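You operate a simulated robot arm through the tools that you are given. There is no shell and no other tool.

Carry out the task below with a simulated two-armed robot. There is one attempt and no reset: what you move stays moved.

Task
Pump the press into the green, lock it, let the pressure off.

Only the result counts: the job must be done as asked and must still hold three seconds after the hand-in. Knocking over, shifting, dropping, spilling or breaking anything else fails it.

Robot
Two 7-joint arms with fingered hands on one trunk that stands fixed in place. Base frame: the origin is at the foot of the trunk, x ahead of it, y to its left, z up. Units: m, rad, N and s.
The left shoulder is at [0.024, 0.152, 1.252], the right one opposite. With the tool pointing down near the work surface each hand reaches from about 0.1 to 0.76 m from the base axis, measured 20 degrees to its own side. Payload 3.8 kg a hand.
The tool frame of a hand sits at the grasp point between the pads (the TCP): z along the fingers, y along the line on which they close. The tips reach 0.03 m beyond it. The gripper opens to 0.104 m; its body begins 0.035 m behind the TCP. The gripper is a hand of 5 fingers: y runs from the thumb to the fingers, the wrist lies at [-0.015, -0.104, -0.178] in the tool frame, and closing takes about 1.5 s.
Orientation is that of the tool frame in the base frame, as [roll, pitch, yaw] about the fixed x, y, z axes, in that order (R = Rz(yaw) Ry(pitch) Rx(roll)). With the fingers straight down and the wrist toward the robot, the tool's x, y and z point along [0, 1, 0], [1, 0, 0] and [0, 0, -1] of the base frame.

Tools
- The arms move only by the tool jog_arm. It takes "left_series", "right_series" or both (then of equal length, played together; a hand with none holds still); each is a list of rows, each a list of 6 numbers: the shift along the tool's x, y, z in m, then the turn, a rotation vector about the tool's x, y, z in rad. In form: [[dx, dy, dz, ax, ay, az], ...]. A call has 1 to 20 rows; each row shifts and turns the commanded pose from where the row before left it, along the tool's axes as they then stand. "left_claw" and "right_claw" are, for a hand that has rows, the closure, from 0 (fully open) to 1 (shut), set as the call begins (left out, the last holds). Rows are played at 5 a second. More than 0.05 m and 0.15 rad between two rows, or a gripper value outside its range, and nothing of the call is played. A pose out of reach is approached as far as the arm can. The call stops where the force on the tool passes 50 N (or 10 N more than at its start, if that is more) or the arm is blocked; 0.2 s more then pass. Each finger travels about 0.072 m/s and halts on what it meets, pressing with about 25 N; the grip force reading is that of the motor and also rises with nothing between the fingers. The clock runs only during rows and for 0.2 s after the last one: add rows that do not move to give the fingers time. It gives the time, the measured TCP pose, the force on the tool (base axes), the opening and the grip force at its end, in the units of the frame above (readings bear some noise), with the torque about the TCP (base axes, N m) and any sound that the robot's microphone picked up, and new pictures: "views" is both (left out), scene, wrist or none (wrist: the cameras of the hands that moved).
- Cameras (640 x 400 px; columns grow to the right, rows downward): "scene" is now at [0.1021, 0.0175, 1.4329]; the picture's right is [0.24, -0.97, -0.01], its down [-0.38, -0.09, -0.92] and it looks along [0.89, 0.23, -0.39] (base axes); focal length 293 px, centre (320, 200). "left" rides on the left gripper at [-0.08, -0.078, -0.141] in its tool frame; the picture's right is [-0.78, -0.30, 0.56], its down [0.53, -0.78, 0.33] and it looks along [0.33, 0.56, 0.76] (tool axes); focal length 247 px, centre (320, 200). "right" rides on the right gripper at [0.08, -0.078, -0.141] in its tool frame; the picture's right is [-0.78, 0.30, -0.56], its down [-0.54, -0.78, 0.33] and it looks along [-0.33, 0.56, 0.76] (tool axes); focal length 247 px, centre (320, 200). There is no depth. A picture from a camera that has moved, and an enlarged one, comes with that camera's place and axes in the base frame and with its lens. The place of the scene camera against the robot may be out by one fixed shift of up to 0.018 m in any direction.
- raise_lower(by): moves the trunk up (or, below 0, down) by that many m; the arms and the scene camera ride with it, the base frame stays. It gives what a move gives, with no picture.
- curl_fingers(index, middle, ring, little, thumb_bend, thumb_turn, hand): sets how far each is bent, from 0 (flat) to 1 (curled in); at 0.3 the hand is open as for a grip, at 0.7 the pads meet at the TCP. One left out holds its place. A second passes; each finger stops where it meets its share of the squeeze, and holds until it gets a number again. A gripper value or a shape takes the hand back. It gives what a move gives, with no picture; readings hold the bend of each and the force on index, middle, ring, little, thumb and palm. thumb_turn goes from beside the hand (0) to across from the fingers (1), as for a grip.
- preshape(shape, hand): the hand has 5 fingers and takes this shape, open, in about a second: jaw (thumb against the fingers, like two jaws); tri (thumb and two fingers); tip (a fingertip pinch); poke (one finger out to press); point (the index stretched); flat (the hand flat); cup (the hand cupped); fist (a fist). The gripper value then closes the fingers along that shape, each until it touches; the sizes above hold for jaw. It gives what a move gives, with no picture.
- head_to(pan, tilt): turns the head with the scene camera to pan (to the left, within 1.396 rad either way) and tilt (down, from -0.506 to 1.204), counted from straight ahead of the robot (the tilt from the chest, where the trunk bows). It gives what a move gives, and a new picture of the scene camera.
- close_up(camera, box): a new picture of the part [left, top, right, bottom] of that camera's present view, enlarged. No time passes.
- hand_in(): hands the job in; it is judged then, once.

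Nothing tells you positions but the pictures and the camera data. Unless the task says otherwise, let go and move clear before handing in.

The tools are called after ">>>" as name(argument=value, ...) on one line, values as JSON. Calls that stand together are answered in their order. jog_arm: Moves the arms, as the interface text tells. Its arguments: {"type":"object","properties":{"left_series":{"type":"array","items":{"type":"array","items":{"type":"number"}}},"left_claw":{"type":"number"},"right_series":{"type":"array","items":{"type":"array","items":{"type":"number"}}},"right_claw":{"type":"number"},"views":{"type":"string","enum":["both","scene","wrist","none"]}},"required":[]} The other tools are called the same way: raise_lower (by) moves the trunk up or down; preshape (shape, hand) gives the hand a shape; curl_fingers (index, middle, ring, little, thumb_bend, thumb_turn, hand) moves the fingers one by one; head_to (pan, tilt) turns the head that bears the scene camera; close_up (camera, box) takes an enlarged picture of a part of a camera's view; hand_in () hands the job in.

At the start:

```text
time_s: 0.0
left_position: [0.4314, 0.3901, 1.2571]
left_tool_rot: [3.141, 0.001, 1.571]
left_wrist_force: [0.3, 0.7, -0.5]
left_moment: [-0.02, 0.01, -0.02]
left_width: 0.1036
left_finger_force: 0.0
left_shape: jaw
left_bend: [0.3, 0.3, 0.3, 0.3, 0.3, 0.98]
left_finger forces: [0.0, 0.0, 0.0, 0.0, 0.0, 0.0]
right_position: [0.4307, -0.0195, 1.2978]
right_tool_rot: [-3.139, 0.002, 1.571]
right_wrist_force: [-1.4, 0.3, 0.1]
right_moment: [0.0, 0.01, 0.03]
right_width: 0.1034
right_finger_force: 0.1
right_shape: jaw
right_bend: [0.3, 0.3, 0.3, 0.3, 0.3, 0.98]
right_finger forces: [0.0, 0.0, 0.0, 0.0, 0.1, 0.0]
trunk travel left (down, up): [-0.325, 0.131]
head pan, tilt (commanded): [0.246, 0.358]
```

scene: 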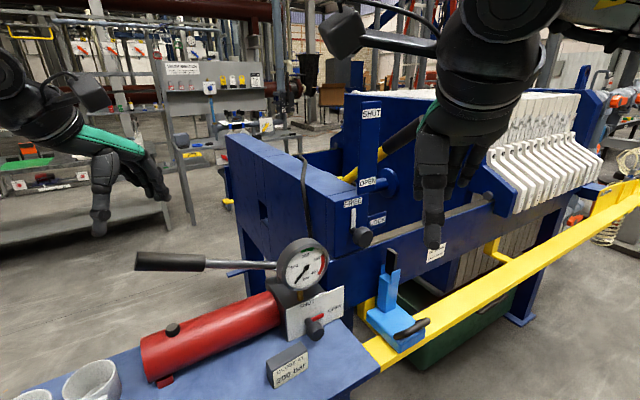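
right: 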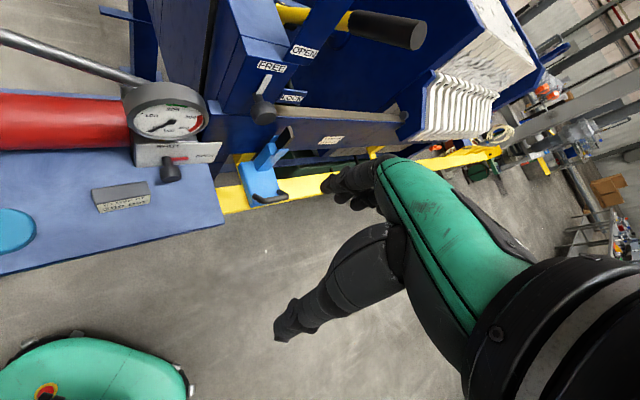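
left: 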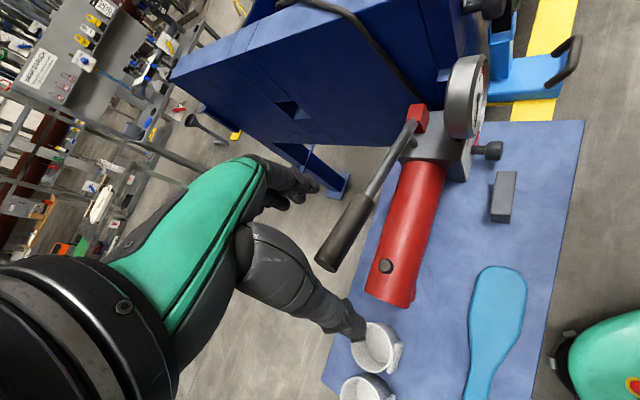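

I see a filter press with a red hand pump (lever with black grip), a gauge, a valve marked SHUT/OPEN, and a lock slot marked FREE/LOCK on the blue press frame. Before moving anything I will take enlarged pictures of the parts.

>>> close_up(camera="scene", box=[240, 220, 400, 320])

>>> close_up(camera="scene", box=[300, 80, 500, 205])

>>> close_up(camera="scene", box=[320, 160, 480, 260])

>>> close_up(camera="right", box=[80, 60, 240, 160])

>>> close_up(camera="right", box=[220, 0, 440, 160])

>>> close_up(camera="left", box=[300, 40, 540, 190])

```text
4.00 times, centred on (320, 270) of scene
camera zoom: at [0.1021, 0.0175, 1.4329], right [0.24, -0.97, -0.01], down [-0.38, -0.09, -0.92], along [0.89, 0.23, -0.39], focal length 1173 px, centre (320, -80)
```

zoom: 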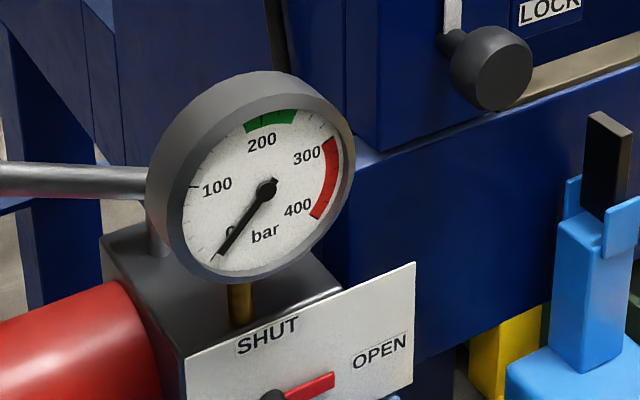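

```text
3.20 times, centred on (400, 142) of scene
camera zoom: at [0.1021, 0.0175, 1.4329], right [0.24, -0.97, -0.01], down [-0.38, -0.09, -0.92], along [0.89, 0.23, -0.39], focal length 939 px, centre (64, 384)
```

zoom: 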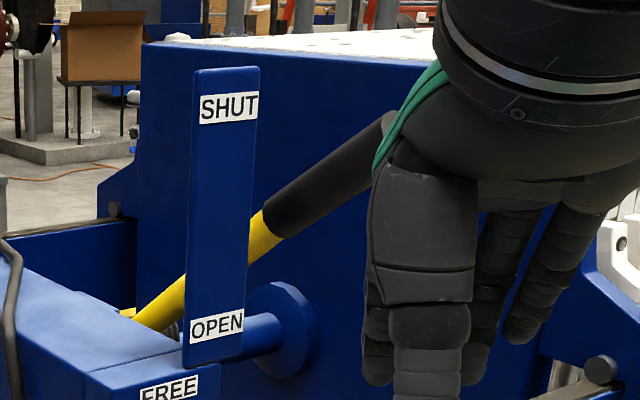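

```text
4.00 times, centred on (400, 210) of scene
camera zoom: at [0.1021, 0.0175, 1.4329], right [0.24, -0.97, -0.01], down [-0.38, -0.09, -0.92], along [0.89, 0.23, -0.39], focal length 1173 px, centre (0, 160)
```

zoom: 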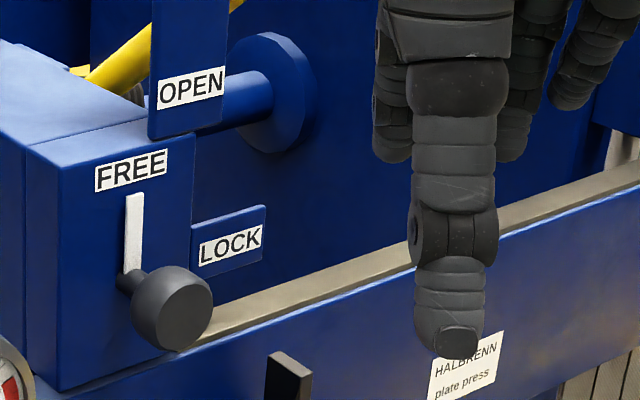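

```text
4.00 times, centred on (160, 110) of right
camera zoom: at [0.3538, 0.0589, 1.4385], right [0.3, -0.78, 0.56], down [-0.78, -0.54, -0.33], along [0.56, -0.33, -0.76], focal length 988 px, centre (960, 560)
```

zoom: 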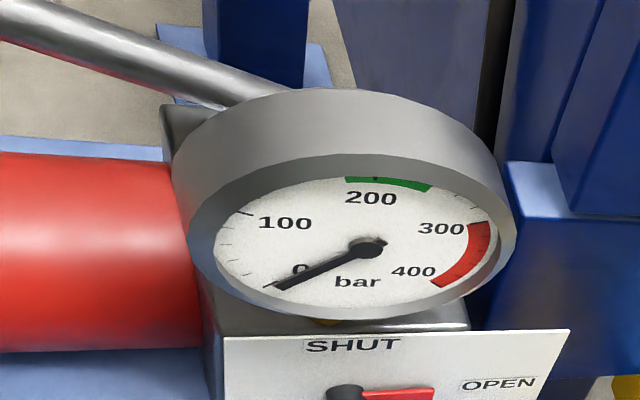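

```text
2.50 times, centred on (330, 80) of right
camera zoom: at [0.3538, 0.0589, 1.4385], right [0.3, -0.78, 0.56], down [-0.78, -0.54, -0.33], along [0.56, -0.33, -0.76], focal length 617 px, centre (295, 500)
```

zoom: 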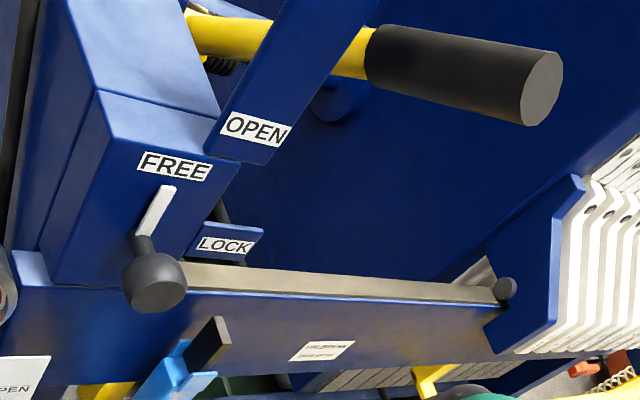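

```text
2.67 times, centred on (420, 115) of left
camera zoom: at [0.3541, 0.3109, 1.3993], right [-0.3, -0.78, -0.56], down [-0.78, 0.53, -0.33], along [0.56, 0.33, -0.76], focal length 659 px, centre (53, 427)
```

zoom: 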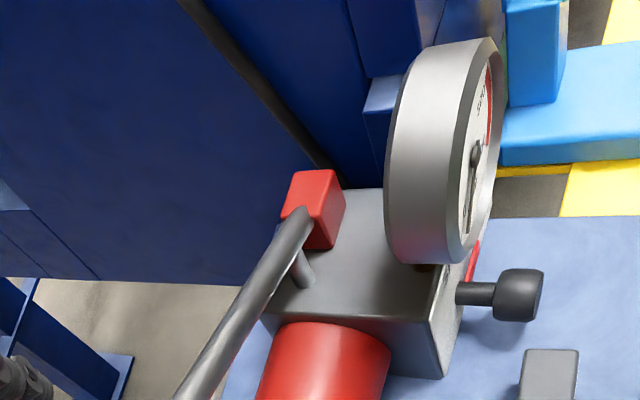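

Next I'm reading the valve plate and the small block's label, and looking at the frame from other head angles.

>>> close_up(camera="scene", box=[250, 280, 378, 400])

>>> close_up(camera="right", box=[80, 120, 240, 220])

>>> close_up(camera="scene", box=[120, 200, 376, 360])

>>> head_to(pan=0.3, tilt=0.7)

```text
3.33 times, centred on (314, 340) of scene
camera zoom: at [0.1021, 0.0175, 1.4329], right [0.24, -0.97, -0.01], down [-0.38, -0.09, -0.92], along [0.89, 0.23, -0.39], focal length 978 px, centre (340, -267)
```

zoom: 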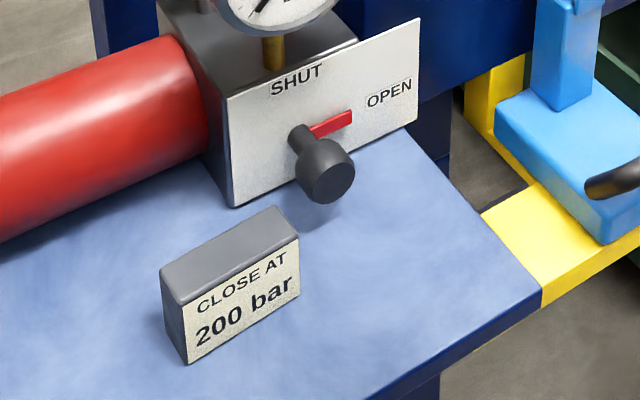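

```text
4.00 times, centred on (160, 170) of right
camera zoom: at [0.3538, 0.0589, 1.4385], right [0.3, -0.78, 0.56], down [-0.78, -0.54, -0.33], along [0.56, -0.33, -0.76], focal length 988 px, centre (960, 320)
```

zoom: 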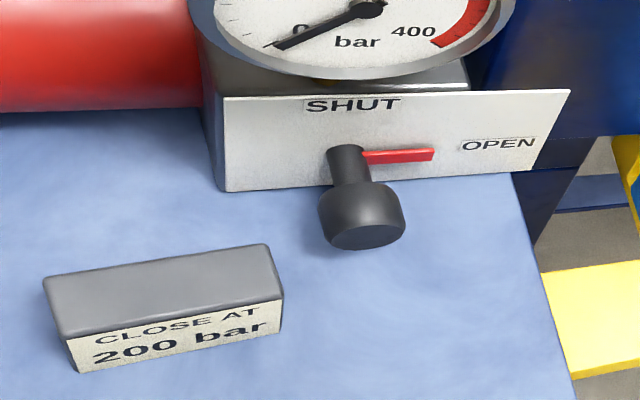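

```text
2.50 times, centred on (248, 280) of scene
camera zoom: at [0.1021, 0.0175, 1.4329], right [0.24, -0.97, -0.01], down [-0.38, -0.09, -0.92], along [0.89, 0.23, -0.39], focal length 733 px, centre (500, 0)
```

zoom: 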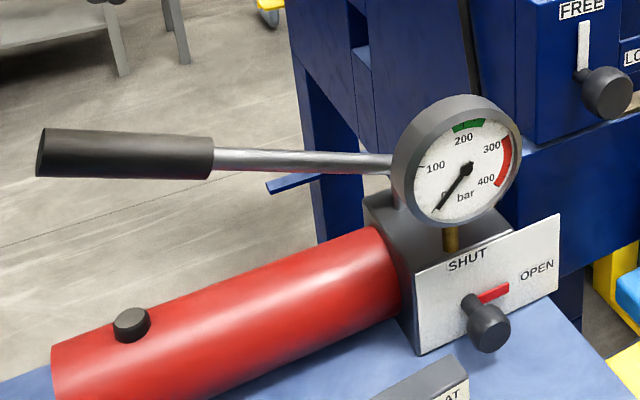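

```text
time_s: 0.8
left_position: [0.4315, 0.3906, 1.2562]
left_tool_rot: [-3.141, 0.0, 1.57]
left_wrist_force: [0.8, 1.3, -0.1]
left_moment: [0.0, 0.0, 0.0]
left_width: 0.1034
left_finger_force: 0.0
left_shape: jaw
left_bend: [0.3, 0.3, 0.3, 0.3, 0.3, 0.98]
left_finger forces: [0.0, 0.1, 0.0, 0.0, 0.0, 0.0]
right_position: [0.4302, -0.0207, 1.2969]
right_tool_rot: [-3.139, 0.0, 1.569]
right_wrist_force: [0.1, -0.4, 0.2]
right_moment: [-0.02, 0.02, 0.0]
right_width: 0.1036
right_finger_force: 0.1
right_shape: jaw
right_bend: [0.3, 0.3, 0.3, 0.3, 0.3, 0.98]
right_finger forces: [0.1, 0.0, 0.0, 0.0, 0.0, 0.0]
trunk travel left (down, up): [-0.325, 0.131]
head pan, tilt (commanded): [0.3, 0.7]
camera scene: at [0.0916, 0.0201, 1.4027], right [0.3, -0.96, -0.01], down [-0.65, -0.19, -0.74], along [0.7, 0.23, -0.68], focal length 293 px, centre (320, 200)
```

scene: 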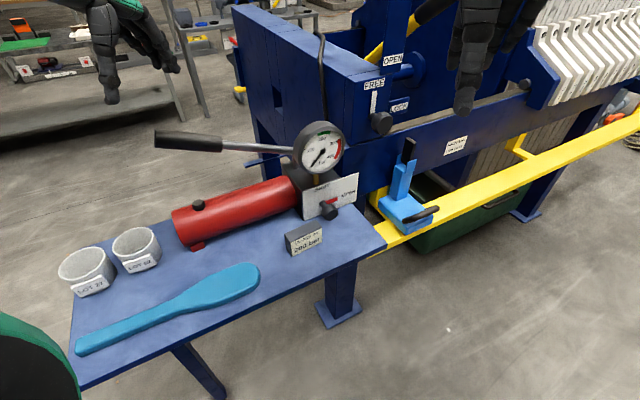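

The table and press stand turned about 45° to me: the pump sits at the left with its valve knob near [0.586, 0.16, 0.90], and the rotary lock knob (FREE/LOCK) is on the frame. I'll move the right hand aside so that it stops hiding the press, and look again.

>>> jog_arm(right_series=[[-0.05, 0, 0, 0, 0, 0], [-0.05, 0, 0, 0, 0, 0], [-0.05, 0, 0, 0, 0, 0], [-0.05, 0, 0, 0, 0, 0], [-0.05, 0, 0, 0, 0, 0]], views="both")

>>> head_to(pan=0.0, tilt=0.3)

```text
time_s: 2.0
left_position: [0.4304, 0.3885, 1.2584]
left_tool_rot: [-3.141, -0.001, 1.57]
left_wrist_force: [-0.6, -0.2, 0.0]
left_moment: [0.02, -0.01, -0.01]
left_width: 0.1035
left_finger_force: 0.1
left_shape: jaw
left_bend: [0.3, 0.3, 0.3, 0.3, 0.3, 0.98]
left_finger forces: [0.1, 0.0, 0.0, 0.0, 0.1, 0.0]
right_position: [0.4308, -0.2741, 1.2969]
right_tool_rot: [3.14, -0.001, 1.573]
right_wrist_force: [-0.7, -0.3, 0.0]
right_moment: [0.03, 0.02, 0.0]
right_width: 0.1036
right_finger_force: 0.1
right_shape: jaw
right_bend: [0.3, 0.3, 0.3, 0.3, 0.3, 0.98]
right_finger forces: [0.0, 0.0, 0.0, 0.0, 0.0, 0.0]
trunk travel left (down, up): [-0.325, 0.131]
head pan, tilt (commanded): [0.3, 0.7]
camera scene: at [0.0907, 0.0179, 1.4027], right [0.3, -0.96, -0.02], down [-0.65, -0.19, -0.74], along [0.7, 0.23, -0.68], focal length 293 px, centre (320, 200)
camera right: at [0.3532, -0.1947, 1.4376], right [0.3, -0.78, 0.56], down [-0.78, -0.54, -0.33], along [0.56, -0.33, -0.76], focal length 247 px, centre (320, 200)
```

scene: 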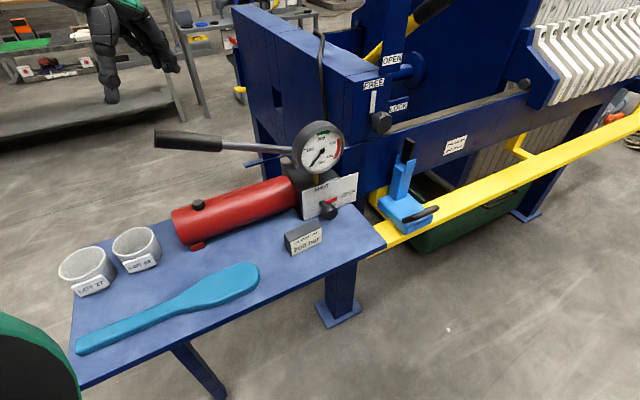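
right: 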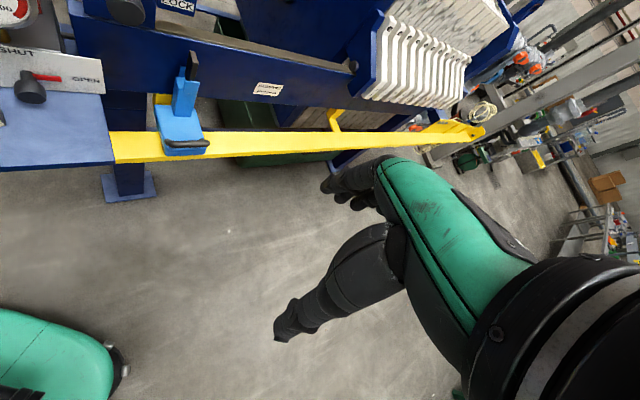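

```text
time_s: 2.9
left_position: [0.4316, 0.3897, 1.2568]
left_tool_rot: [-3.141, -0.002, 1.57]
left_wrist_force: [0.2, 0.6, 0.0]
left_moment: [0.0, -0.03, 0.02]
left_width: 0.1034
left_finger_force: 0.0
left_shape: jaw
left_bend: [0.3, 0.3, 0.3, 0.3, 0.3, 0.98]
left_finger forces: [0.0, 0.1, 0.0, 0.0, 0.1, 0.0]
right_position: [0.4319, -0.271, 1.2966]
right_tool_rot: [-3.141, 0.001, 1.57]
right_wrist_force: [0.1, 0.1, -0.1]
right_moment: [0.02, -0.01, -0.01]
right_width: 0.1036
right_finger_force: 0.2
right_shape: jaw
right_bend: [0.3, 0.3, 0.3, 0.3, 0.3, 0.98]
right_finger forces: [0.0, 0.0, 0.0, 0.0, 0.0, 0.0]
trunk travel left (down, up): [-0.325, 0.131]
head pan, tilt (commanded): [0.0, 0.3]
camera scene: at [0.1056, -0.0047, 1.438], right [0.0, -1.0, 0.0], down [-0.34, 0.0, -0.94], along [0.94, 0.0, -0.34], focal length 293 px, centre (320, 200)
```

scene: 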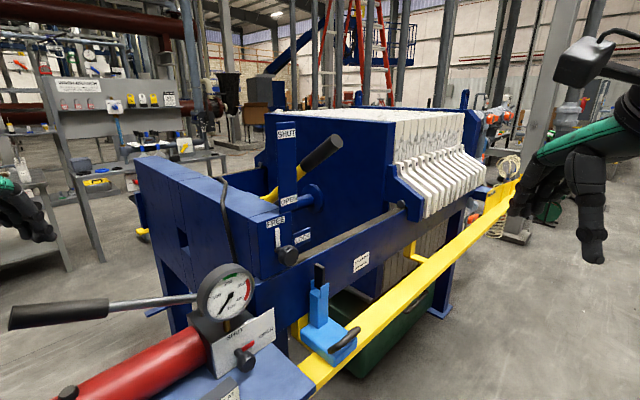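

The view of the press is clear now. I'm enlarging the lever with the SHUT/OPEN board, the lock knob and the light-blue device on the yellow bar.

>>> close_up(camera="scene", box=[220, 110, 380, 210])

>>> close_up(camera="scene", box=[240, 200, 400, 300])

>>> close_up(camera="scene", box=[270, 250, 430, 350])

>>> close_up(camera="scene", box=[360, 100, 520, 200])

```text
4.00 times, centred on (300, 160) of scene
camera zoom: at [0.1056, -0.0047, 1.438], right [0.0, -1.0, 0.0], down [-0.34, 0.0, -0.94], along [0.94, 0.0, -0.34], focal length 1173 px, centre (400, 360)
```

zoom: 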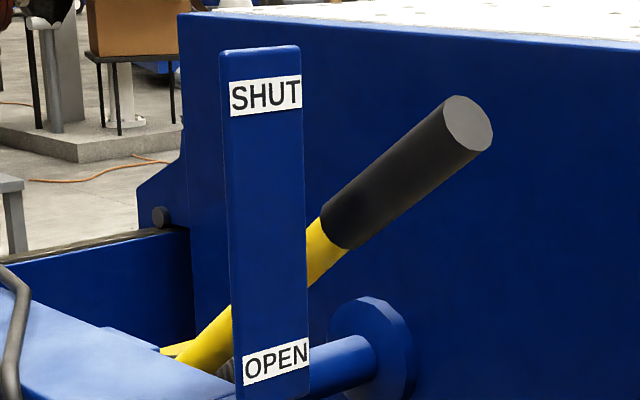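

```text
4.00 times, centred on (320, 250) of scene
camera zoom: at [0.1056, -0.0047, 1.438], right [0.0, -1.0, 0.0], down [-0.34, 0.0, -0.94], along [0.94, 0.0, -0.34], focal length 1173 px, centre (320, 0)
```

zoom: 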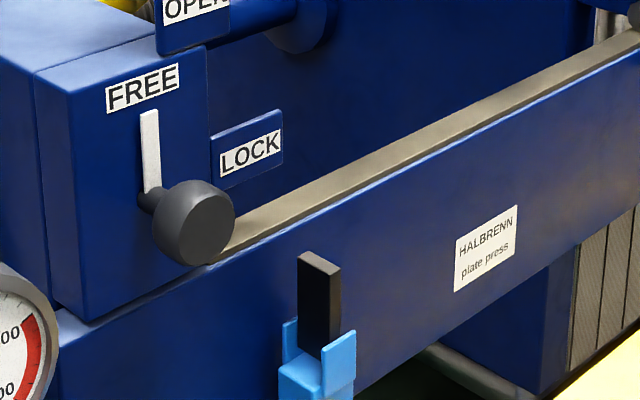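

```text
4.00 times, centred on (350, 300) of scene
camera zoom: at [0.1056, -0.0047, 1.438], right [0.0, -1.0, 0.0], down [-0.34, 0.0, -0.94], along [0.94, 0.0, -0.34], focal length 1173 px, centre (200, -200)
```

zoom: 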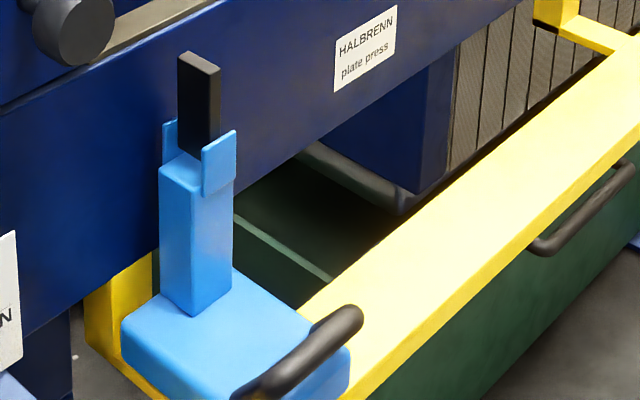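

```text
4.00 times, centred on (440, 150) of scene
camera zoom: at [0.1056, -0.0047, 1.438], right [0.0, -1.0, 0.0], down [-0.34, 0.0, -0.94], along [0.94, 0.0, -0.34], focal length 1173 px, centre (-160, 400)
```

zoom: 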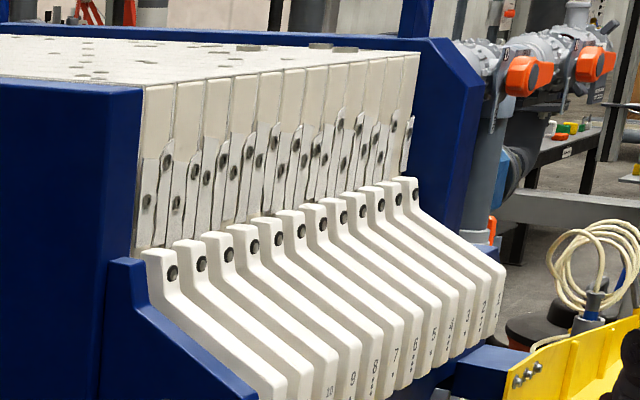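

Both knobs are rotary with pointers: the valve's red pointer is at OPEN, and the lock's white pointer is at FREE. I'm taking close-ups from the wrist cameras to fix positions and the angle of the press.

>>> close_up(camera="right", box=[0, 0, 240, 150])

>>> close_up(camera="left", box=[300, 80, 620, 280])

>>> head_to(pan=0.4, tilt=0.5)

```text
2.67 times, centred on (120, 75) of right
camera zoom: at [0.3543, -0.1913, 1.4379], right [0.3, -0.78, 0.56], down [-0.78, -0.54, -0.33], along [0.56, -0.33, -0.76], focal length 659 px, centre (853, 533)
```

zoom: 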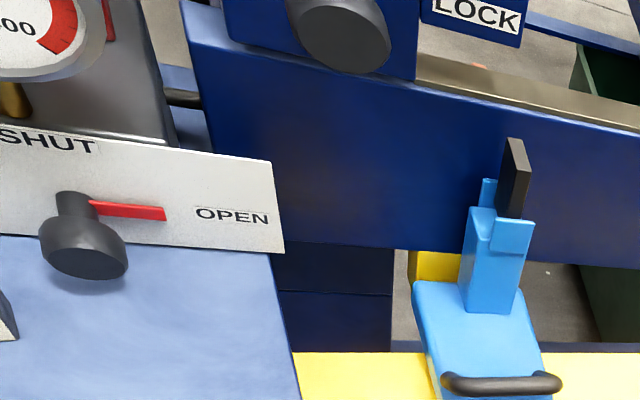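

```text
2.00 times, centred on (460, 180) of left
camera zoom: at [0.3543, 0.3112, 1.3991], right [-0.3, -0.78, -0.56], down [-0.78, 0.53, -0.33], along [0.56, 0.33, -0.76], focal length 494 px, centre (40, 240)
```

zoom: 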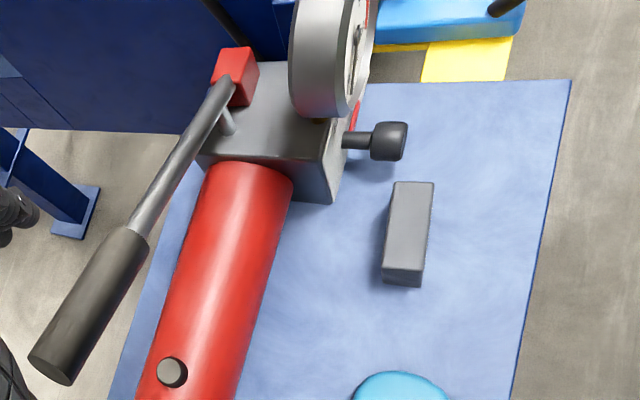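

```text
time_s: 3.8
left_position: [0.4318, 0.39, 1.2579]
left_tool_rot: [3.14, 0.001, 1.572]
left_wrist_force: [0.5, -0.4, -0.8]
left_moment: [0.0, -0.03, -0.02]
left_width: 0.1035
left_finger_force: 0.1
left_shape: jaw
left_bend: [0.3, 0.3, 0.3, 0.3, 0.3, 0.98]
left_finger forces: [0.0, 0.1, 0.1, 0.1, 0.1, 0.0]
right_position: [0.4305, -0.2709, 1.2972]
right_tool_rot: [-3.14, -0.002, 1.57]
right_wrist_force: [-0.3, 0.4, -0.1]
right_moment: [0.01, -0.04, 0.0]
right_width: 0.1036
right_finger_force: 0.0
right_shape: jaw
right_bend: [0.3, 0.3, 0.3, 0.3, 0.3, 0.98]
right_finger forces: [0.0, 0.1, 0.1, 0.0, 0.0, 0.1]
trunk travel left (down, up): [-0.325, 0.131]
head pan, tilt (commanded): [0.4, 0.499]
camera scene: at [0.095, 0.0302, 1.4202], right [0.39, -0.92, -0.02], down [-0.48, -0.19, -0.86], along [0.79, 0.34, -0.52], focal length 293 px, centre (320, 200)
```

scene: 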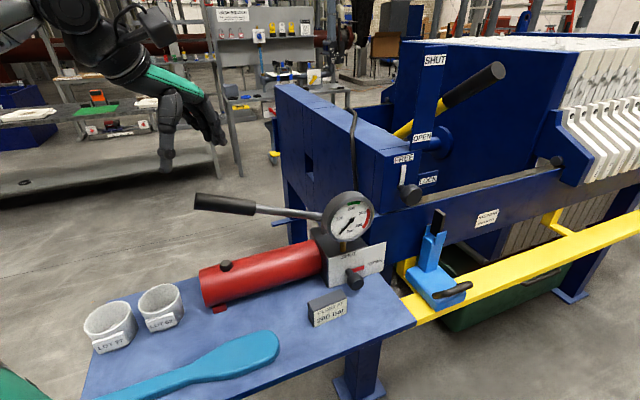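

The valve stem leaves the plate at about [0.620, 0.187, 0.888], and the knob front is at about [0.587, 0.154, 0.882]. The table top is near z 0.845, and the press runs at 45° (operator-side normal about [-0.707, -0.707, 0]). Space under the knob is tight, so I'll look at the hand in its pinch shapes before choosing a grip.

>>> head_to(pan=-0.55, tilt=0.25)

>>> preshape(hand="right", shape="tip")

>>> close_up(camera="scene", box=[160, 100, 480, 300])

>>> close_up(camera="right", box=[160, 100, 480, 400])

>>> preshape(hand="right", shape="tri")

>>> close_up(camera="scene", box=[160, 100, 480, 300])

>>> close_up(camera="right", box=[160, 100, 480, 400])

```text
time_s: 5.0
left_position: [0.4304, 0.3902, 1.2577]
left_tool_rot: [-3.141, 0.0, 1.571]
left_wrist_force: [-0.5, 0.1, 0.1]
left_moment: [0.01, 0.01, 0.0]
left_width: 0.1037
left_finger_force: 0.0
left_shape: jaw
left_bend: [0.3, 0.3, 0.3, 0.3, 0.3, 0.98]
left_finger forces: [0.0, 0.0, 0.0, 0.1, 0.1, 0.1]
right_position: [0.4319, -0.2714, 1.296]
right_tool_rot: [-3.139, 0.0, 1.572]
right_wrist_force: [-0.7, -0.8, -0.1]
right_moment: [-0.03, 0.01, 0.0]
right_width: 0.104
right_finger_force: 0.1
right_shape: jaw
right_bend: [0.3, 0.3, 0.3, 0.3, 0.3, 0.98]
right_finger forces: [0.1, 0.0, 0.1, 0.1, 0.0, 0.1]
trunk travel left (down, up): [-0.325, 0.131]
head pan, tilt (commanded): [-0.55, 0.25]
camera scene: at [0.0919, -0.0539, 1.4435], right [-0.52, -0.85, 0.02], down [-0.26, 0.13, -0.96], along [0.81, -0.51, -0.29], focal length 293 px, centre (320, 200)
```

scene: 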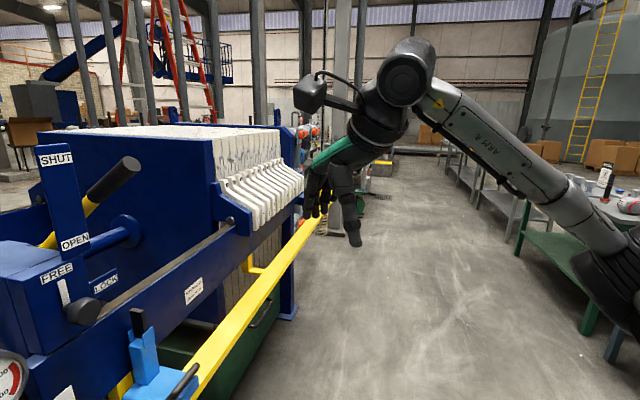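

```text
time_s: 5.9
left_position: [0.4315, 0.3913, 1.2583]
left_tool_rot: [3.141, -0.001, 1.572]
left_wrist_force: [0.4, 0.2, -0.6]
left_moment: [0.01, 0.04, 0.01]
left_width: 0.1037
left_finger_force: 0.0
left_shape: jaw
left_bend: [0.3, 0.3, 0.3, 0.3, 0.3, 0.98]
left_finger forces: [0.0, 0.0, 0.1, 0.1, 0.0, 0.0]
right_position: [0.4305, -0.2724, 1.2972]
right_tool_rot: [-3.139, 0.0, 1.571]
right_wrist_force: [-0.1, 0.8, 0.6]
right_moment: [0.0, 0.01, 0.02]
right_width: 0.1038
right_finger_force: 0.0
right_shape: tip
right_bend: [0.3, 0.98, 0.99, 0.99, 0.3, 0.98]
right_finger forces: [0.1, 0.0, 0.1, 0.1, 0.1, 0.1]
trunk travel left (down, up): [-0.325, 0.131]
head pan, tilt (commanded): [-0.55, 0.25]
```

```text
2.00 times, centred on (320, 200) of scene
camera zoom: at [0.0919, -0.0539, 1.4435], right [-0.52, -0.85, 0.02], down [-0.26, 0.13, -0.96], along [0.81, -0.51, -0.29], focal length 587 px, centre (320, 200)
```

zoom: 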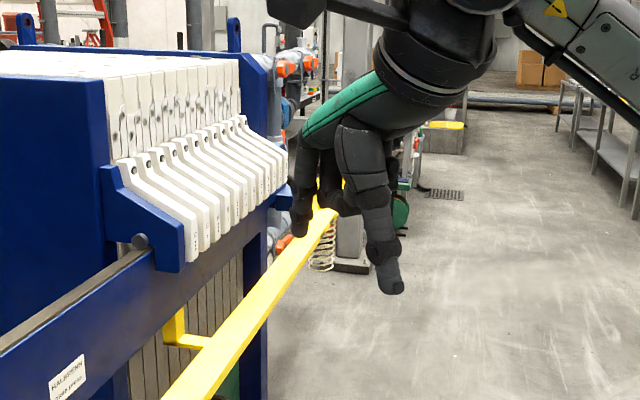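

```text
1.33 times, centred on (320, 250) of right
camera zoom: at [0.3541, -0.1917, 1.4379], right [0.3, -0.78, 0.56], down [-0.78, -0.54, -0.33], along [0.56, -0.33, -0.76], focal length 329 px, centre (320, 133)
```

zoom: 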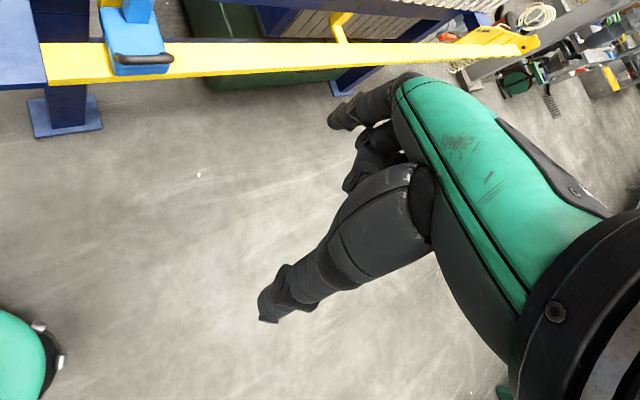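

```text
time_s: 6.8
left_position: [0.4309, 0.3904, 1.2586]
left_tool_rot: [3.14, -0.001, 1.571]
left_wrist_force: [-0.4, -0.7, -1.2]
left_moment: [-0.02, -0.03, 0.0]
left_width: 0.1037
left_finger_force: 0.1
left_shape: jaw
left_bend: [0.3, 0.3, 0.3, 0.3, 0.3, 0.98]
left_finger forces: [0.0, 0.0, 0.0, 0.0, 0.0, 0.0]
right_position: [0.4307, -0.2711, 1.2969]
right_tool_rot: [-3.141, 0.001, 1.57]
right_wrist_force: [0.2, 0.6, -0.3]
right_moment: [0.04, -0.04, -0.01]
right_width: 0.1037
right_finger_force: 0.1
right_shape: tri
right_bend: [0.3, 0.3, 0.99, 0.99, 0.3, 0.98]
right_finger forces: [0.0, 0.0, 0.0, 0.0, 0.1, 0.0]
trunk travel left (down, up): [-0.325, 0.131]
head pan, tilt (commanded): [-0.55, 0.25]
```

```text
2.00 times, centred on (320, 200) of scene
camera zoom: at [0.0919, -0.054, 1.4435], right [-0.52, -0.85, 0.02], down [-0.26, 0.13, -0.96], along [0.81, -0.51, -0.29], focal length 587 px, centre (320, 200)
```

zoom: 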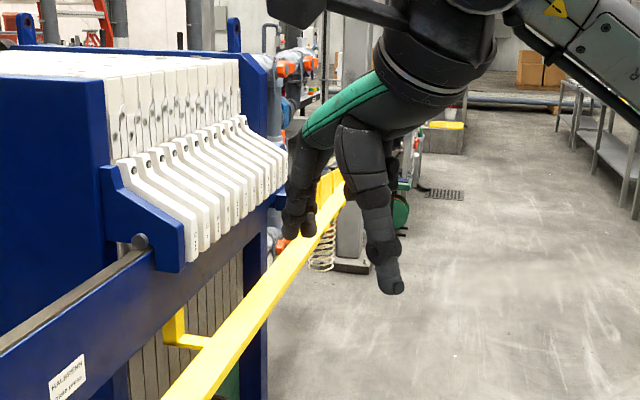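

```text
1.33 times, centred on (320, 250) of right
camera zoom: at [0.3541, -0.1917, 1.4379], right [0.3, -0.78, 0.56], down [-0.78, -0.54, -0.33], along [0.56, -0.33, -0.76], focal length 329 px, centre (320, 133)
```

zoom: 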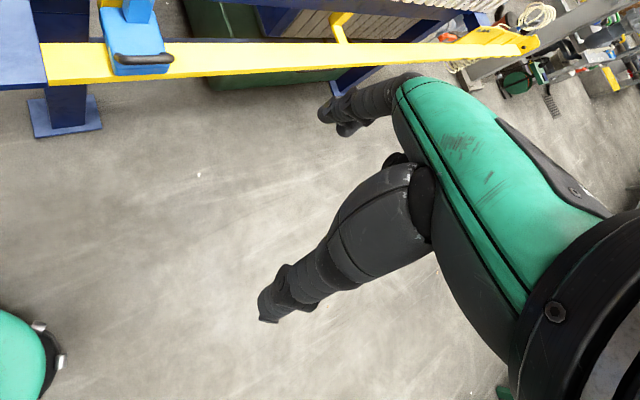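

The left arm suits both knobs best: its forearm naturally comes from the left with the fingers on the right side of the knob. I'll set the left hand to the thumb-and-two-finger shape, bring it over in front of the pump high above everything, and turn it toward the valve.

>>> head_to(pan=0.3, tilt=0.5)

>>> preshape(hand="left", shape="tri")

>>> jog_arm(left_series=[[-0.05, 0, 0, 0, 0, 0], [-0.05, 0, 0, 0, 0, 0], [-0.05, 0, 0, 0, 0, 0], [-0.05, 0, 0, 0, 0, 0], [-0.05, 0, 0, 0, 0, 0], [-0.04, 0, 0, 0, 0, 0], [0, 0, 0, 0, 0, 0.131], [0, 0, 0, 0, 0, 0.131], [0, 0, 0, 0, 0, 0.131], [0, 0, 0, 0, 0, 0.131], [0, 0, 0, 0, 0, 0.131], [0, 0, 0, 0, 0, 0.13]], views="both")

```text
time_s: 8.0
left_position: [0.4305, 0.3914, 1.2557]
left_tool_rot: [-3.141, 0.0, 1.571]
left_wrist_force: [0.1, 0.3, -0.1]
left_moment: [0.08, -0.02, 0.0]
left_width: 0.1035
left_finger_force: 0.2
left_shape: jaw
left_bend: [0.3, 0.3, 0.3, 0.3, 0.3, 0.98]
left_finger forces: [0.0, 0.1, 0.0, 0.1, 0.1, 0.1]
right_position: [0.4302, -0.2723, 1.2976]
right_tool_rot: [3.141, -0.003, 1.571]
right_wrist_force: [0.0, 0.5, -0.1]
right_moment: [-0.02, -0.01, -0.03]
right_width: 0.1037
right_finger_force: 0.1
right_shape: tri
right_bend: [0.3, 0.3, 0.99, 0.99, 0.3, 0.98]
right_finger forces: [0.0, 0.0, 0.1, 0.1, 0.0, 0.0]
trunk travel left (down, up): [-0.325, 0.131]
head pan, tilt (commanded): [0.3, 0.499]
camera scene: at [0.0981, 0.0217, 1.4201], right [0.29, -0.96, -0.01], down [-0.5, -0.14, -0.86], along [0.82, 0.26, -0.52], focal length 293 px, centre (320, 200)
```

scene: 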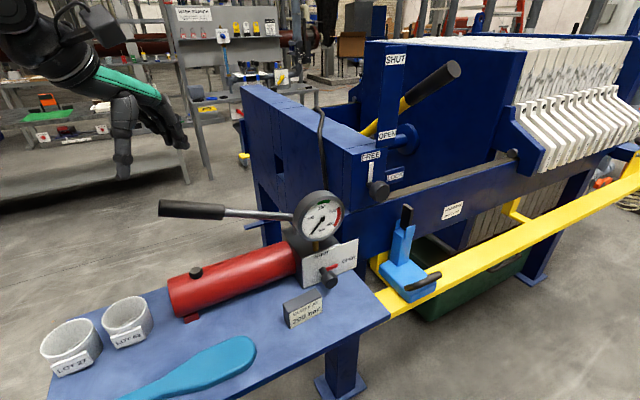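

```text
time_s: 8.9
left_position: [0.4317, 0.3905, 1.2577]
left_tool_rot: [-3.141, 0.001, 1.573]
left_wrist_force: [-0.8, 0.3, 0.2]
left_moment: [0.01, -0.03, 0.02]
left_width: 0.1038
left_finger_force: 0.1
left_shape: tri
left_bend: [0.3, 0.3, 0.99, 0.99, 0.3, 0.98]
left_finger forces: [0.1, 0.0, 0.1, 0.0, 0.0, 0.0]
right_position: [0.4315, -0.2706, 1.2968]
right_tool_rot: [-3.141, 0.001, 1.571]
right_wrist_force: [-0.2, 0.7, 0.9]
right_moment: [-0.01, -0.02, -0.01]
right_width: 0.1037
right_finger_force: 0.0
right_shape: tri
right_bend: [0.3, 0.3, 0.99, 0.99, 0.3, 0.98]
right_finger forces: [0.0, 0.0, 0.1, 0.0, 0.0, 0.0]
trunk travel left (down, up): [-0.325, 0.131]
head pan, tilt (commanded): [0.3, 0.499]
```

```text
time_s: 11.5
left_position: [0.4311, 0.0994, 1.2574]
left_tool_rot: [-3.141, 0.0, 0.784]
left_wrist_force: [0.7, 1.2, -0.9]
left_moment: [0.01, 0.01, 0.02]
left_width: 0.1035
left_finger_force: 0.1
left_shape: tri
left_bend: [0.3, 0.3, 0.99, 0.99, 0.3, 0.98]
left_finger forces: [0.0, 0.0, 0.0, 0.0, 0.0, 0.0]
right_position: [0.4305, -0.272, 1.2962]
right_tool_rot: [-3.139, 0.001, 1.572]
right_wrist_force: [0.6, 0.1, 0.4]
right_moment: [0.02, 0.0, -0.01]
right_width: 0.1038
right_finger_force: 0.0
right_shape: tri
right_bend: [0.3, 0.3, 0.99, 0.99, 0.3, 0.98]
right_finger forces: [0.0, 0.0, 0.1, 0.0, 0.1, 0.0]
trunk travel left (down, up): [-0.325, 0.131]
head pan, tilt (commanded): [0.3, 0.499]
camera scene: at [0.0986, 0.0217, 1.42], right [0.3, -0.96, -0.01], down [-0.5, -0.14, -0.86], along [0.81, 0.26, -0.52], focal length 293 px, centre (320, 200)
camera left: at [0.3209, 0.0993, 1.3989], right [-0.76, -0.34, -0.56], down [-0.17, 0.93, -0.33], along [0.63, -0.16, -0.76], focal length 247 px, centre (320, 200)
```

scene: 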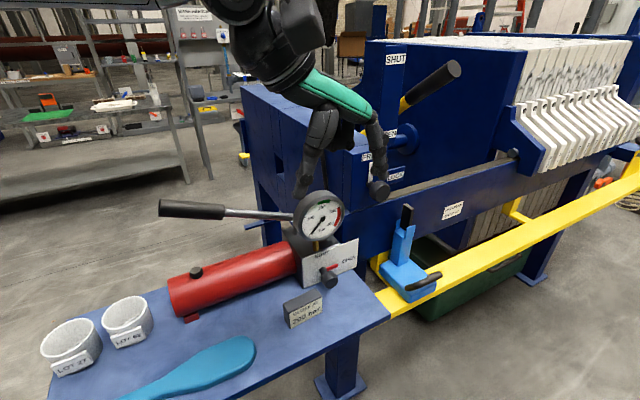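
left: 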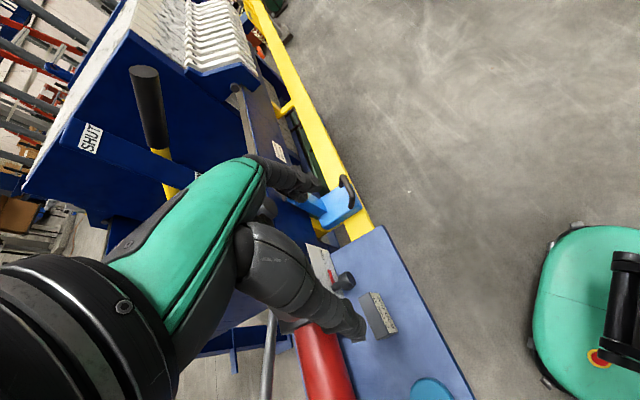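

The left hand moved freely and is above and in front of the pump. Now I'll tip it to about 40° below horizontal and bring it down to a standoff about 10 cm from the valve knob.

>>> jog_arm(left_series=[[0, 0, 0, 0, 0.1455, 0], [0, 0, 0, 0, 0.1455, 0], [0, 0, 0, 0, 0.1455, 0], [0, 0, 0, 0, 0.1455, 0], [0, 0, 0, 0, 0.1455, 0], [0, 0, 0, 0, 0.1455, 0], [-0.0261, 0.01034, 0.03557, 0, 0, 0], [-0.0261, 0.01034, 0.03557, 0, 0, 0], [-0.0261, 0.01034, 0.03557, 0, 0, 0], [-0.0261, 0.01034, 0.03557, 0, 0, 0], [-0.0261, 0.01034, 0.03557, 0, 0, 0], [-0.0261, 0.01034, 0.03557, 0, 0, 0], [-0.0261, 0.01034, 0.03557, 0, 0, 0]], views="both")

```text
time_s: 14.3
left_position: [0.5215, 0.1405, 0.9883]
left_tool_rot: [3.139, -0.871, 0.786]
left_wrist_force: [-0.2, 0.5, 0.5]
left_moment: [0.0, 0.0, -0.03]
left_width: 0.1037
left_finger_force: 0.1
left_shape: tri
left_bend: [0.3, 0.3, 0.99, 0.99, 0.3, 0.98]
left_finger forces: [0.0, 0.0, 0.0, 0.0, 0.0, 0.0]
left hand out of reach, approached as far as the arm can: row 12, 13
right_position: [0.4302, -0.2711, 1.2965]
right_tool_rot: [-3.14, 0.001, 1.571]
right_wrist_force: [0.3, 0.0, 0.9]
right_moment: [0.01, 0.0, -0.01]
right_width: 0.1035
right_finger_force: 0.0
right_shape: tri
right_bend: [0.3, 0.3, 0.99, 0.99, 0.3, 0.98]
right_finger forces: [0.0, 0.0, 0.0, 0.0, 0.0, 0.0]
trunk travel left (down, up): [-0.325, 0.131]
head pan, tilt (commanded): [0.3, 0.499]
camera scene: at [0.0982, 0.0222, 1.42], right [0.3, -0.96, -0.01], down [-0.5, -0.14, -0.86], along [0.82, 0.26, -0.52], focal length 293 px, centre (320, 200)
camera left: at [0.3537, 0.084, 1.0178], right [-0.26, 0.16, -0.95], down [-0.12, 0.97, 0.19], along [0.96, 0.17, -0.23], focal length 247 px, centre (320, 200)
```

scene: 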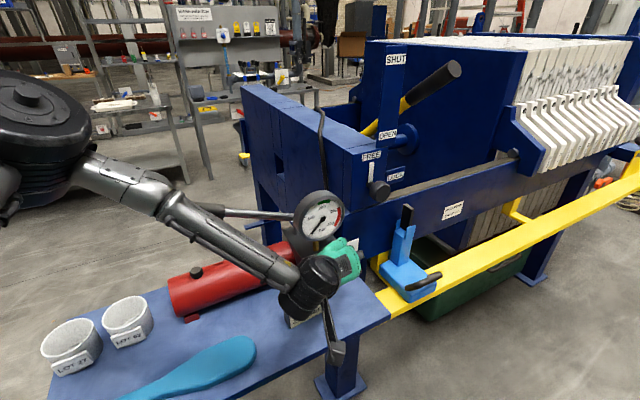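
left: 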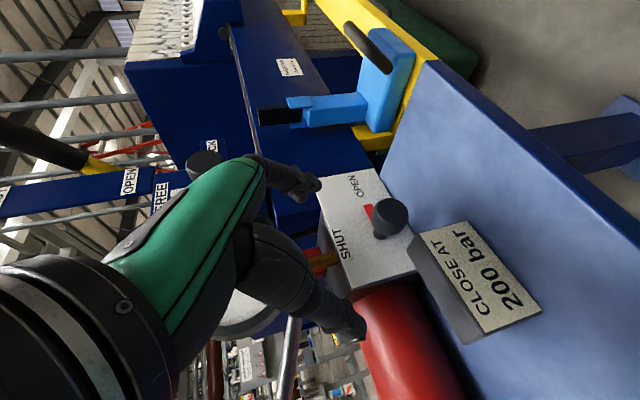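

The left arm reached its limit about 4 cm short, so the trunk is too high for this. I'll back the hand out the way it came and then lower the trunk.

>>> jog_arm(left_series=[[0.0261, -0.01034, -0.03557, 0, 0, 0], [0.0261, -0.01034, -0.03557, 0, 0, 0], [0.0261, -0.01034, -0.03557, 0, 0, 0], [0.0261, -0.01034, -0.03557, 0, 0, 0], [0.0261, -0.01034, -0.03557, 0, 0, 0], [0.0261, -0.01034, -0.03557, 0, 0, 0]], views="scene")

```text
time_s: 15.7
left_position: [0.4308, 0.1377, 1.2467]
left_tool_rot: [3.141, -0.874, 0.786]
left_wrist_force: [0.1, 0.3, -0.5]
left_moment: [0.0, -0.02, -0.04]
left_width: 0.1036
left_finger_force: 0.0
left_shape: tri
left_bend: [0.3, 0.3, 0.99, 0.99, 0.3, 0.98]
left_finger forces: [0.1, 0.1, 0.0, 0.1, 0.0, 0.0]
right_position: [0.429, -0.272, 1.2979]
right_tool_rot: [-3.141, 0.002, 1.572]
right_wrist_force: [0.1, 0.1, 0.3]
right_moment: [0.03, -0.01, -0.01]
right_width: 0.1037
right_finger_force: 0.1
right_shape: tri
right_bend: [0.3, 0.3, 0.99, 0.99, 0.3, 0.98]
right_finger forces: [0.0, 0.1, 0.1, 0.0, 0.0, 0.0]
trunk travel left (down, up): [-0.325, 0.131]
head pan, tilt (commanded): [0.3, 0.499]
camera scene: at [0.0965, 0.0213, 1.4202], right [0.3, -0.96, -0.01], down [-0.5, -0.14, -0.86], along [0.82, 0.26, -0.52], focal length 293 px, centre (320, 200)
```

scene: 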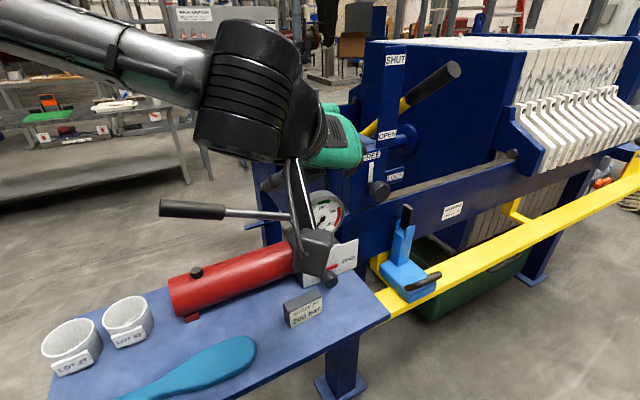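

>>> raise_lower(by=-0.2)

>>> head_to(pan=0.3, tilt=0.35)

```text
time_s: 17.8
left_position: [0.438, 0.138, 1.0375]
left_tool_rot: [-3.117, -0.859, 0.769]
left_wrist_force: [-0.6, 0.3, -0.3]
left_moment: [-0.02, 0.0, 0.02]
left_width: 0.1035
left_finger_force: 0.0
left_shape: tri
left_bend: [0.3, 0.3, 0.99, 0.99, 0.3, 0.98]
left_finger forces: [0.0, 0.0, 0.0, 0.1, 0.1, 0.0]
right_position: [0.4304, -0.2705, 1.0977]
right_tool_rot: [-3.141, -0.001, 1.574]
right_wrist_force: [0.7, 0.2, -0.2]
right_moment: [-0.03, -0.02, -0.02]
right_width: 0.1034
right_finger_force: 0.2
right_shape: tri
right_bend: [0.3, 0.3, 0.99, 0.99, 0.3, 0.98]
right_finger forces: [0.0, 0.0, 0.0, 0.1, 0.1, 0.0]
trunk travel left (down, up): [-0.125, 0.331]
head pan, tilt (commanded): [0.3, 0.499]
```

```text
time_s: 18.5
left_position: [0.4403, 0.1376, 1.0374]
left_tool_rot: [-3.119, -0.86, 0.769]
left_wrist_force: [-0.1, 0.4, -0.4]
left_moment: [-0.01, -0.01, 0.01]
left_width: 0.1041
left_finger_force: 0.0
left_shape: tri
left_bend: [0.3, 0.3, 0.99, 0.99, 0.3, 0.98]
left_finger forces: [0.0, 0.0, 0.0, 0.0, 0.0, 0.1]
right_position: [0.4306, -0.2706, 1.0971]
right_tool_rot: [-3.14, 0.0, 1.571]
right_wrist_force: [0.4, 0.0, 0.0]
right_moment: [-0.02, -0.03, 0.02]
right_width: 0.1037
right_finger_force: 0.0
right_shape: tri
right_bend: [0.3, 0.3, 0.99, 0.99, 0.3, 0.98]
right_finger forces: [0.1, 0.0, 0.0, 0.0, 0.1, 0.0]
trunk travel left (down, up): [-0.125, 0.331]
head pan, tilt (commanded): [0.3, 0.351]
camera scene: at [0.2055, 0.0223, 1.1879], right [0.28, -0.96, -0.08], down [-0.58, -0.1, -0.81], along [0.76, 0.28, -0.58], focal length 293 px, centre (320, 200)
```

scene: 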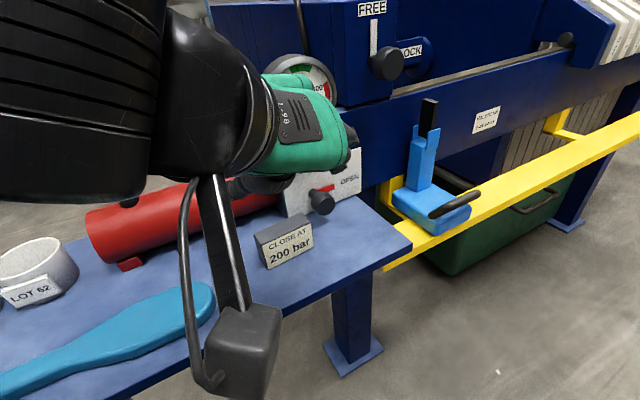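

The trunk bowed forward as it went down, which brings the work closer. The hand is clear, so I'm moving to the standoff in front of the valve knob.

>>> jog_arm(left_series=[[-0.0088, 0.0232, 0.0204, -0.0103, 0.013, -0.0103], [-0.0088, 0.0232, 0.0204, 0, 0, 0], [-0.0088, 0.0232, 0.0204, 0, 0, 0], [-0.0088, 0.0232, 0.0204, 0, 0, 0]], views="both")

```text
time_s: 19.5
left_position: [0.5347, 0.1, 0.9564]
left_tool_rot: [-3.141, -0.871, 0.786]
left_wrist_force: [0.0, -0.5, -1.1]
left_moment: [0.02, 0.03, 0.0]
left_width: 0.1037
left_finger_force: 0.1
left_shape: tri
left_bend: [0.3, 0.3, 0.99, 0.99, 0.3, 0.98]
left_finger forces: [0.0, 0.1, 0.1, 0.0, 0.1, 0.0]
right_position: [0.4324, -0.2699, 1.0958]
right_tool_rot: [-3.138, -0.001, 1.572]
right_wrist_force: [0.2, 0.9, 0.4]
right_moment: [-0.03, 0.02, 0.01]
right_width: 0.1039
right_finger_force: 0.1
right_shape: tri
right_bend: [0.3, 0.3, 0.99, 0.99, 0.3, 0.98]
right_finger forces: [0.0, 0.1, 0.0, 0.0, 0.1, 0.1]
trunk travel left (down, up): [-0.125, 0.331]
head pan, tilt (commanded): [0.3, 0.351]
camera scene: at [0.2071, 0.0222, 1.1875], right [0.28, -0.96, -0.08], down [-0.58, -0.1, -0.81], along [0.76, 0.28, -0.58], focal length 293 px, centre (320, 200)
camera left: at [0.3672, 0.0432, 0.9869], right [-0.26, 0.16, -0.95], down [-0.13, 0.97, 0.2], along [0.96, 0.17, -0.23], focal length 247 px, centre (320, 200)
```

scene: 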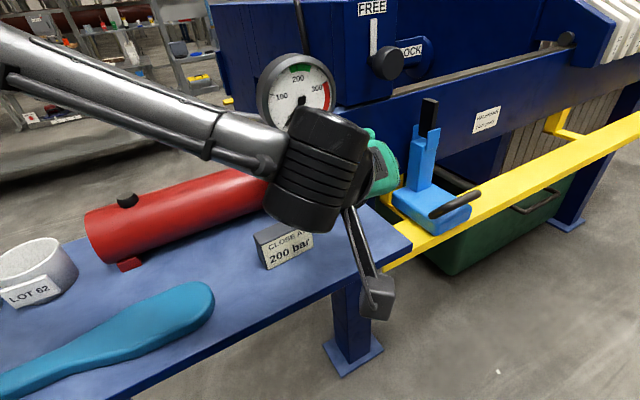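
left: 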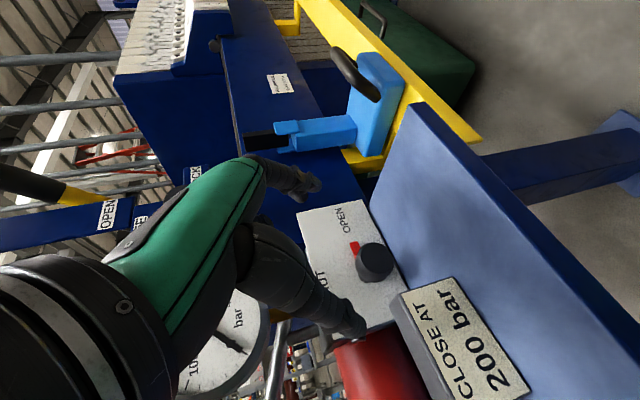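

The knob shows up in the wrist view within a couple of pixels of where I predicted. The "CLOSE AT 200 bar" block stands close by on its left and must not be touched, so I'm checking it closely.

>>> close_up(camera="left", box=[240, 150, 560, 400])

>>> close_up(camera="scene", box=[220, 160, 440, 300])

```text
1.60 times, centred on (400, 275) of left
camera zoom: at [0.3672, 0.0432, 0.9869], right [-0.26, 0.16, -0.95], down [-0.13, 0.97, 0.2], along [0.96, 0.17, -0.23], focal length 395 px, centre (192, 80)
```

zoom: 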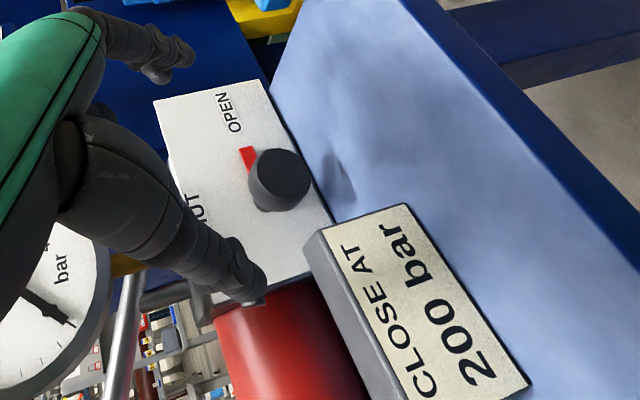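

```text
2.86 times, centred on (330, 230) of scene
camera zoom: at [0.2071, 0.0222, 1.1875], right [0.28, -0.96, -0.08], down [-0.58, -0.1, -0.81], along [0.76, 0.28, -0.58], focal length 838 px, centre (291, 114)
```

zoom: 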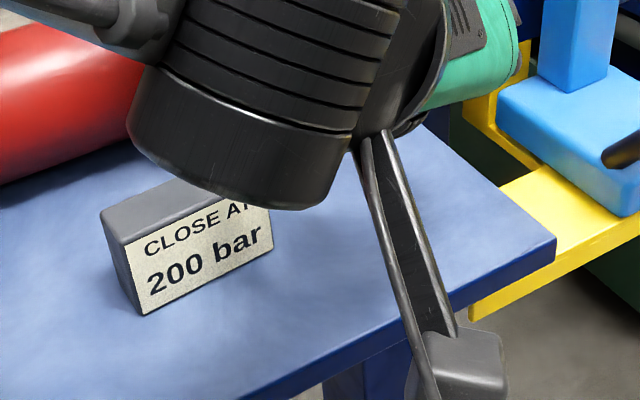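

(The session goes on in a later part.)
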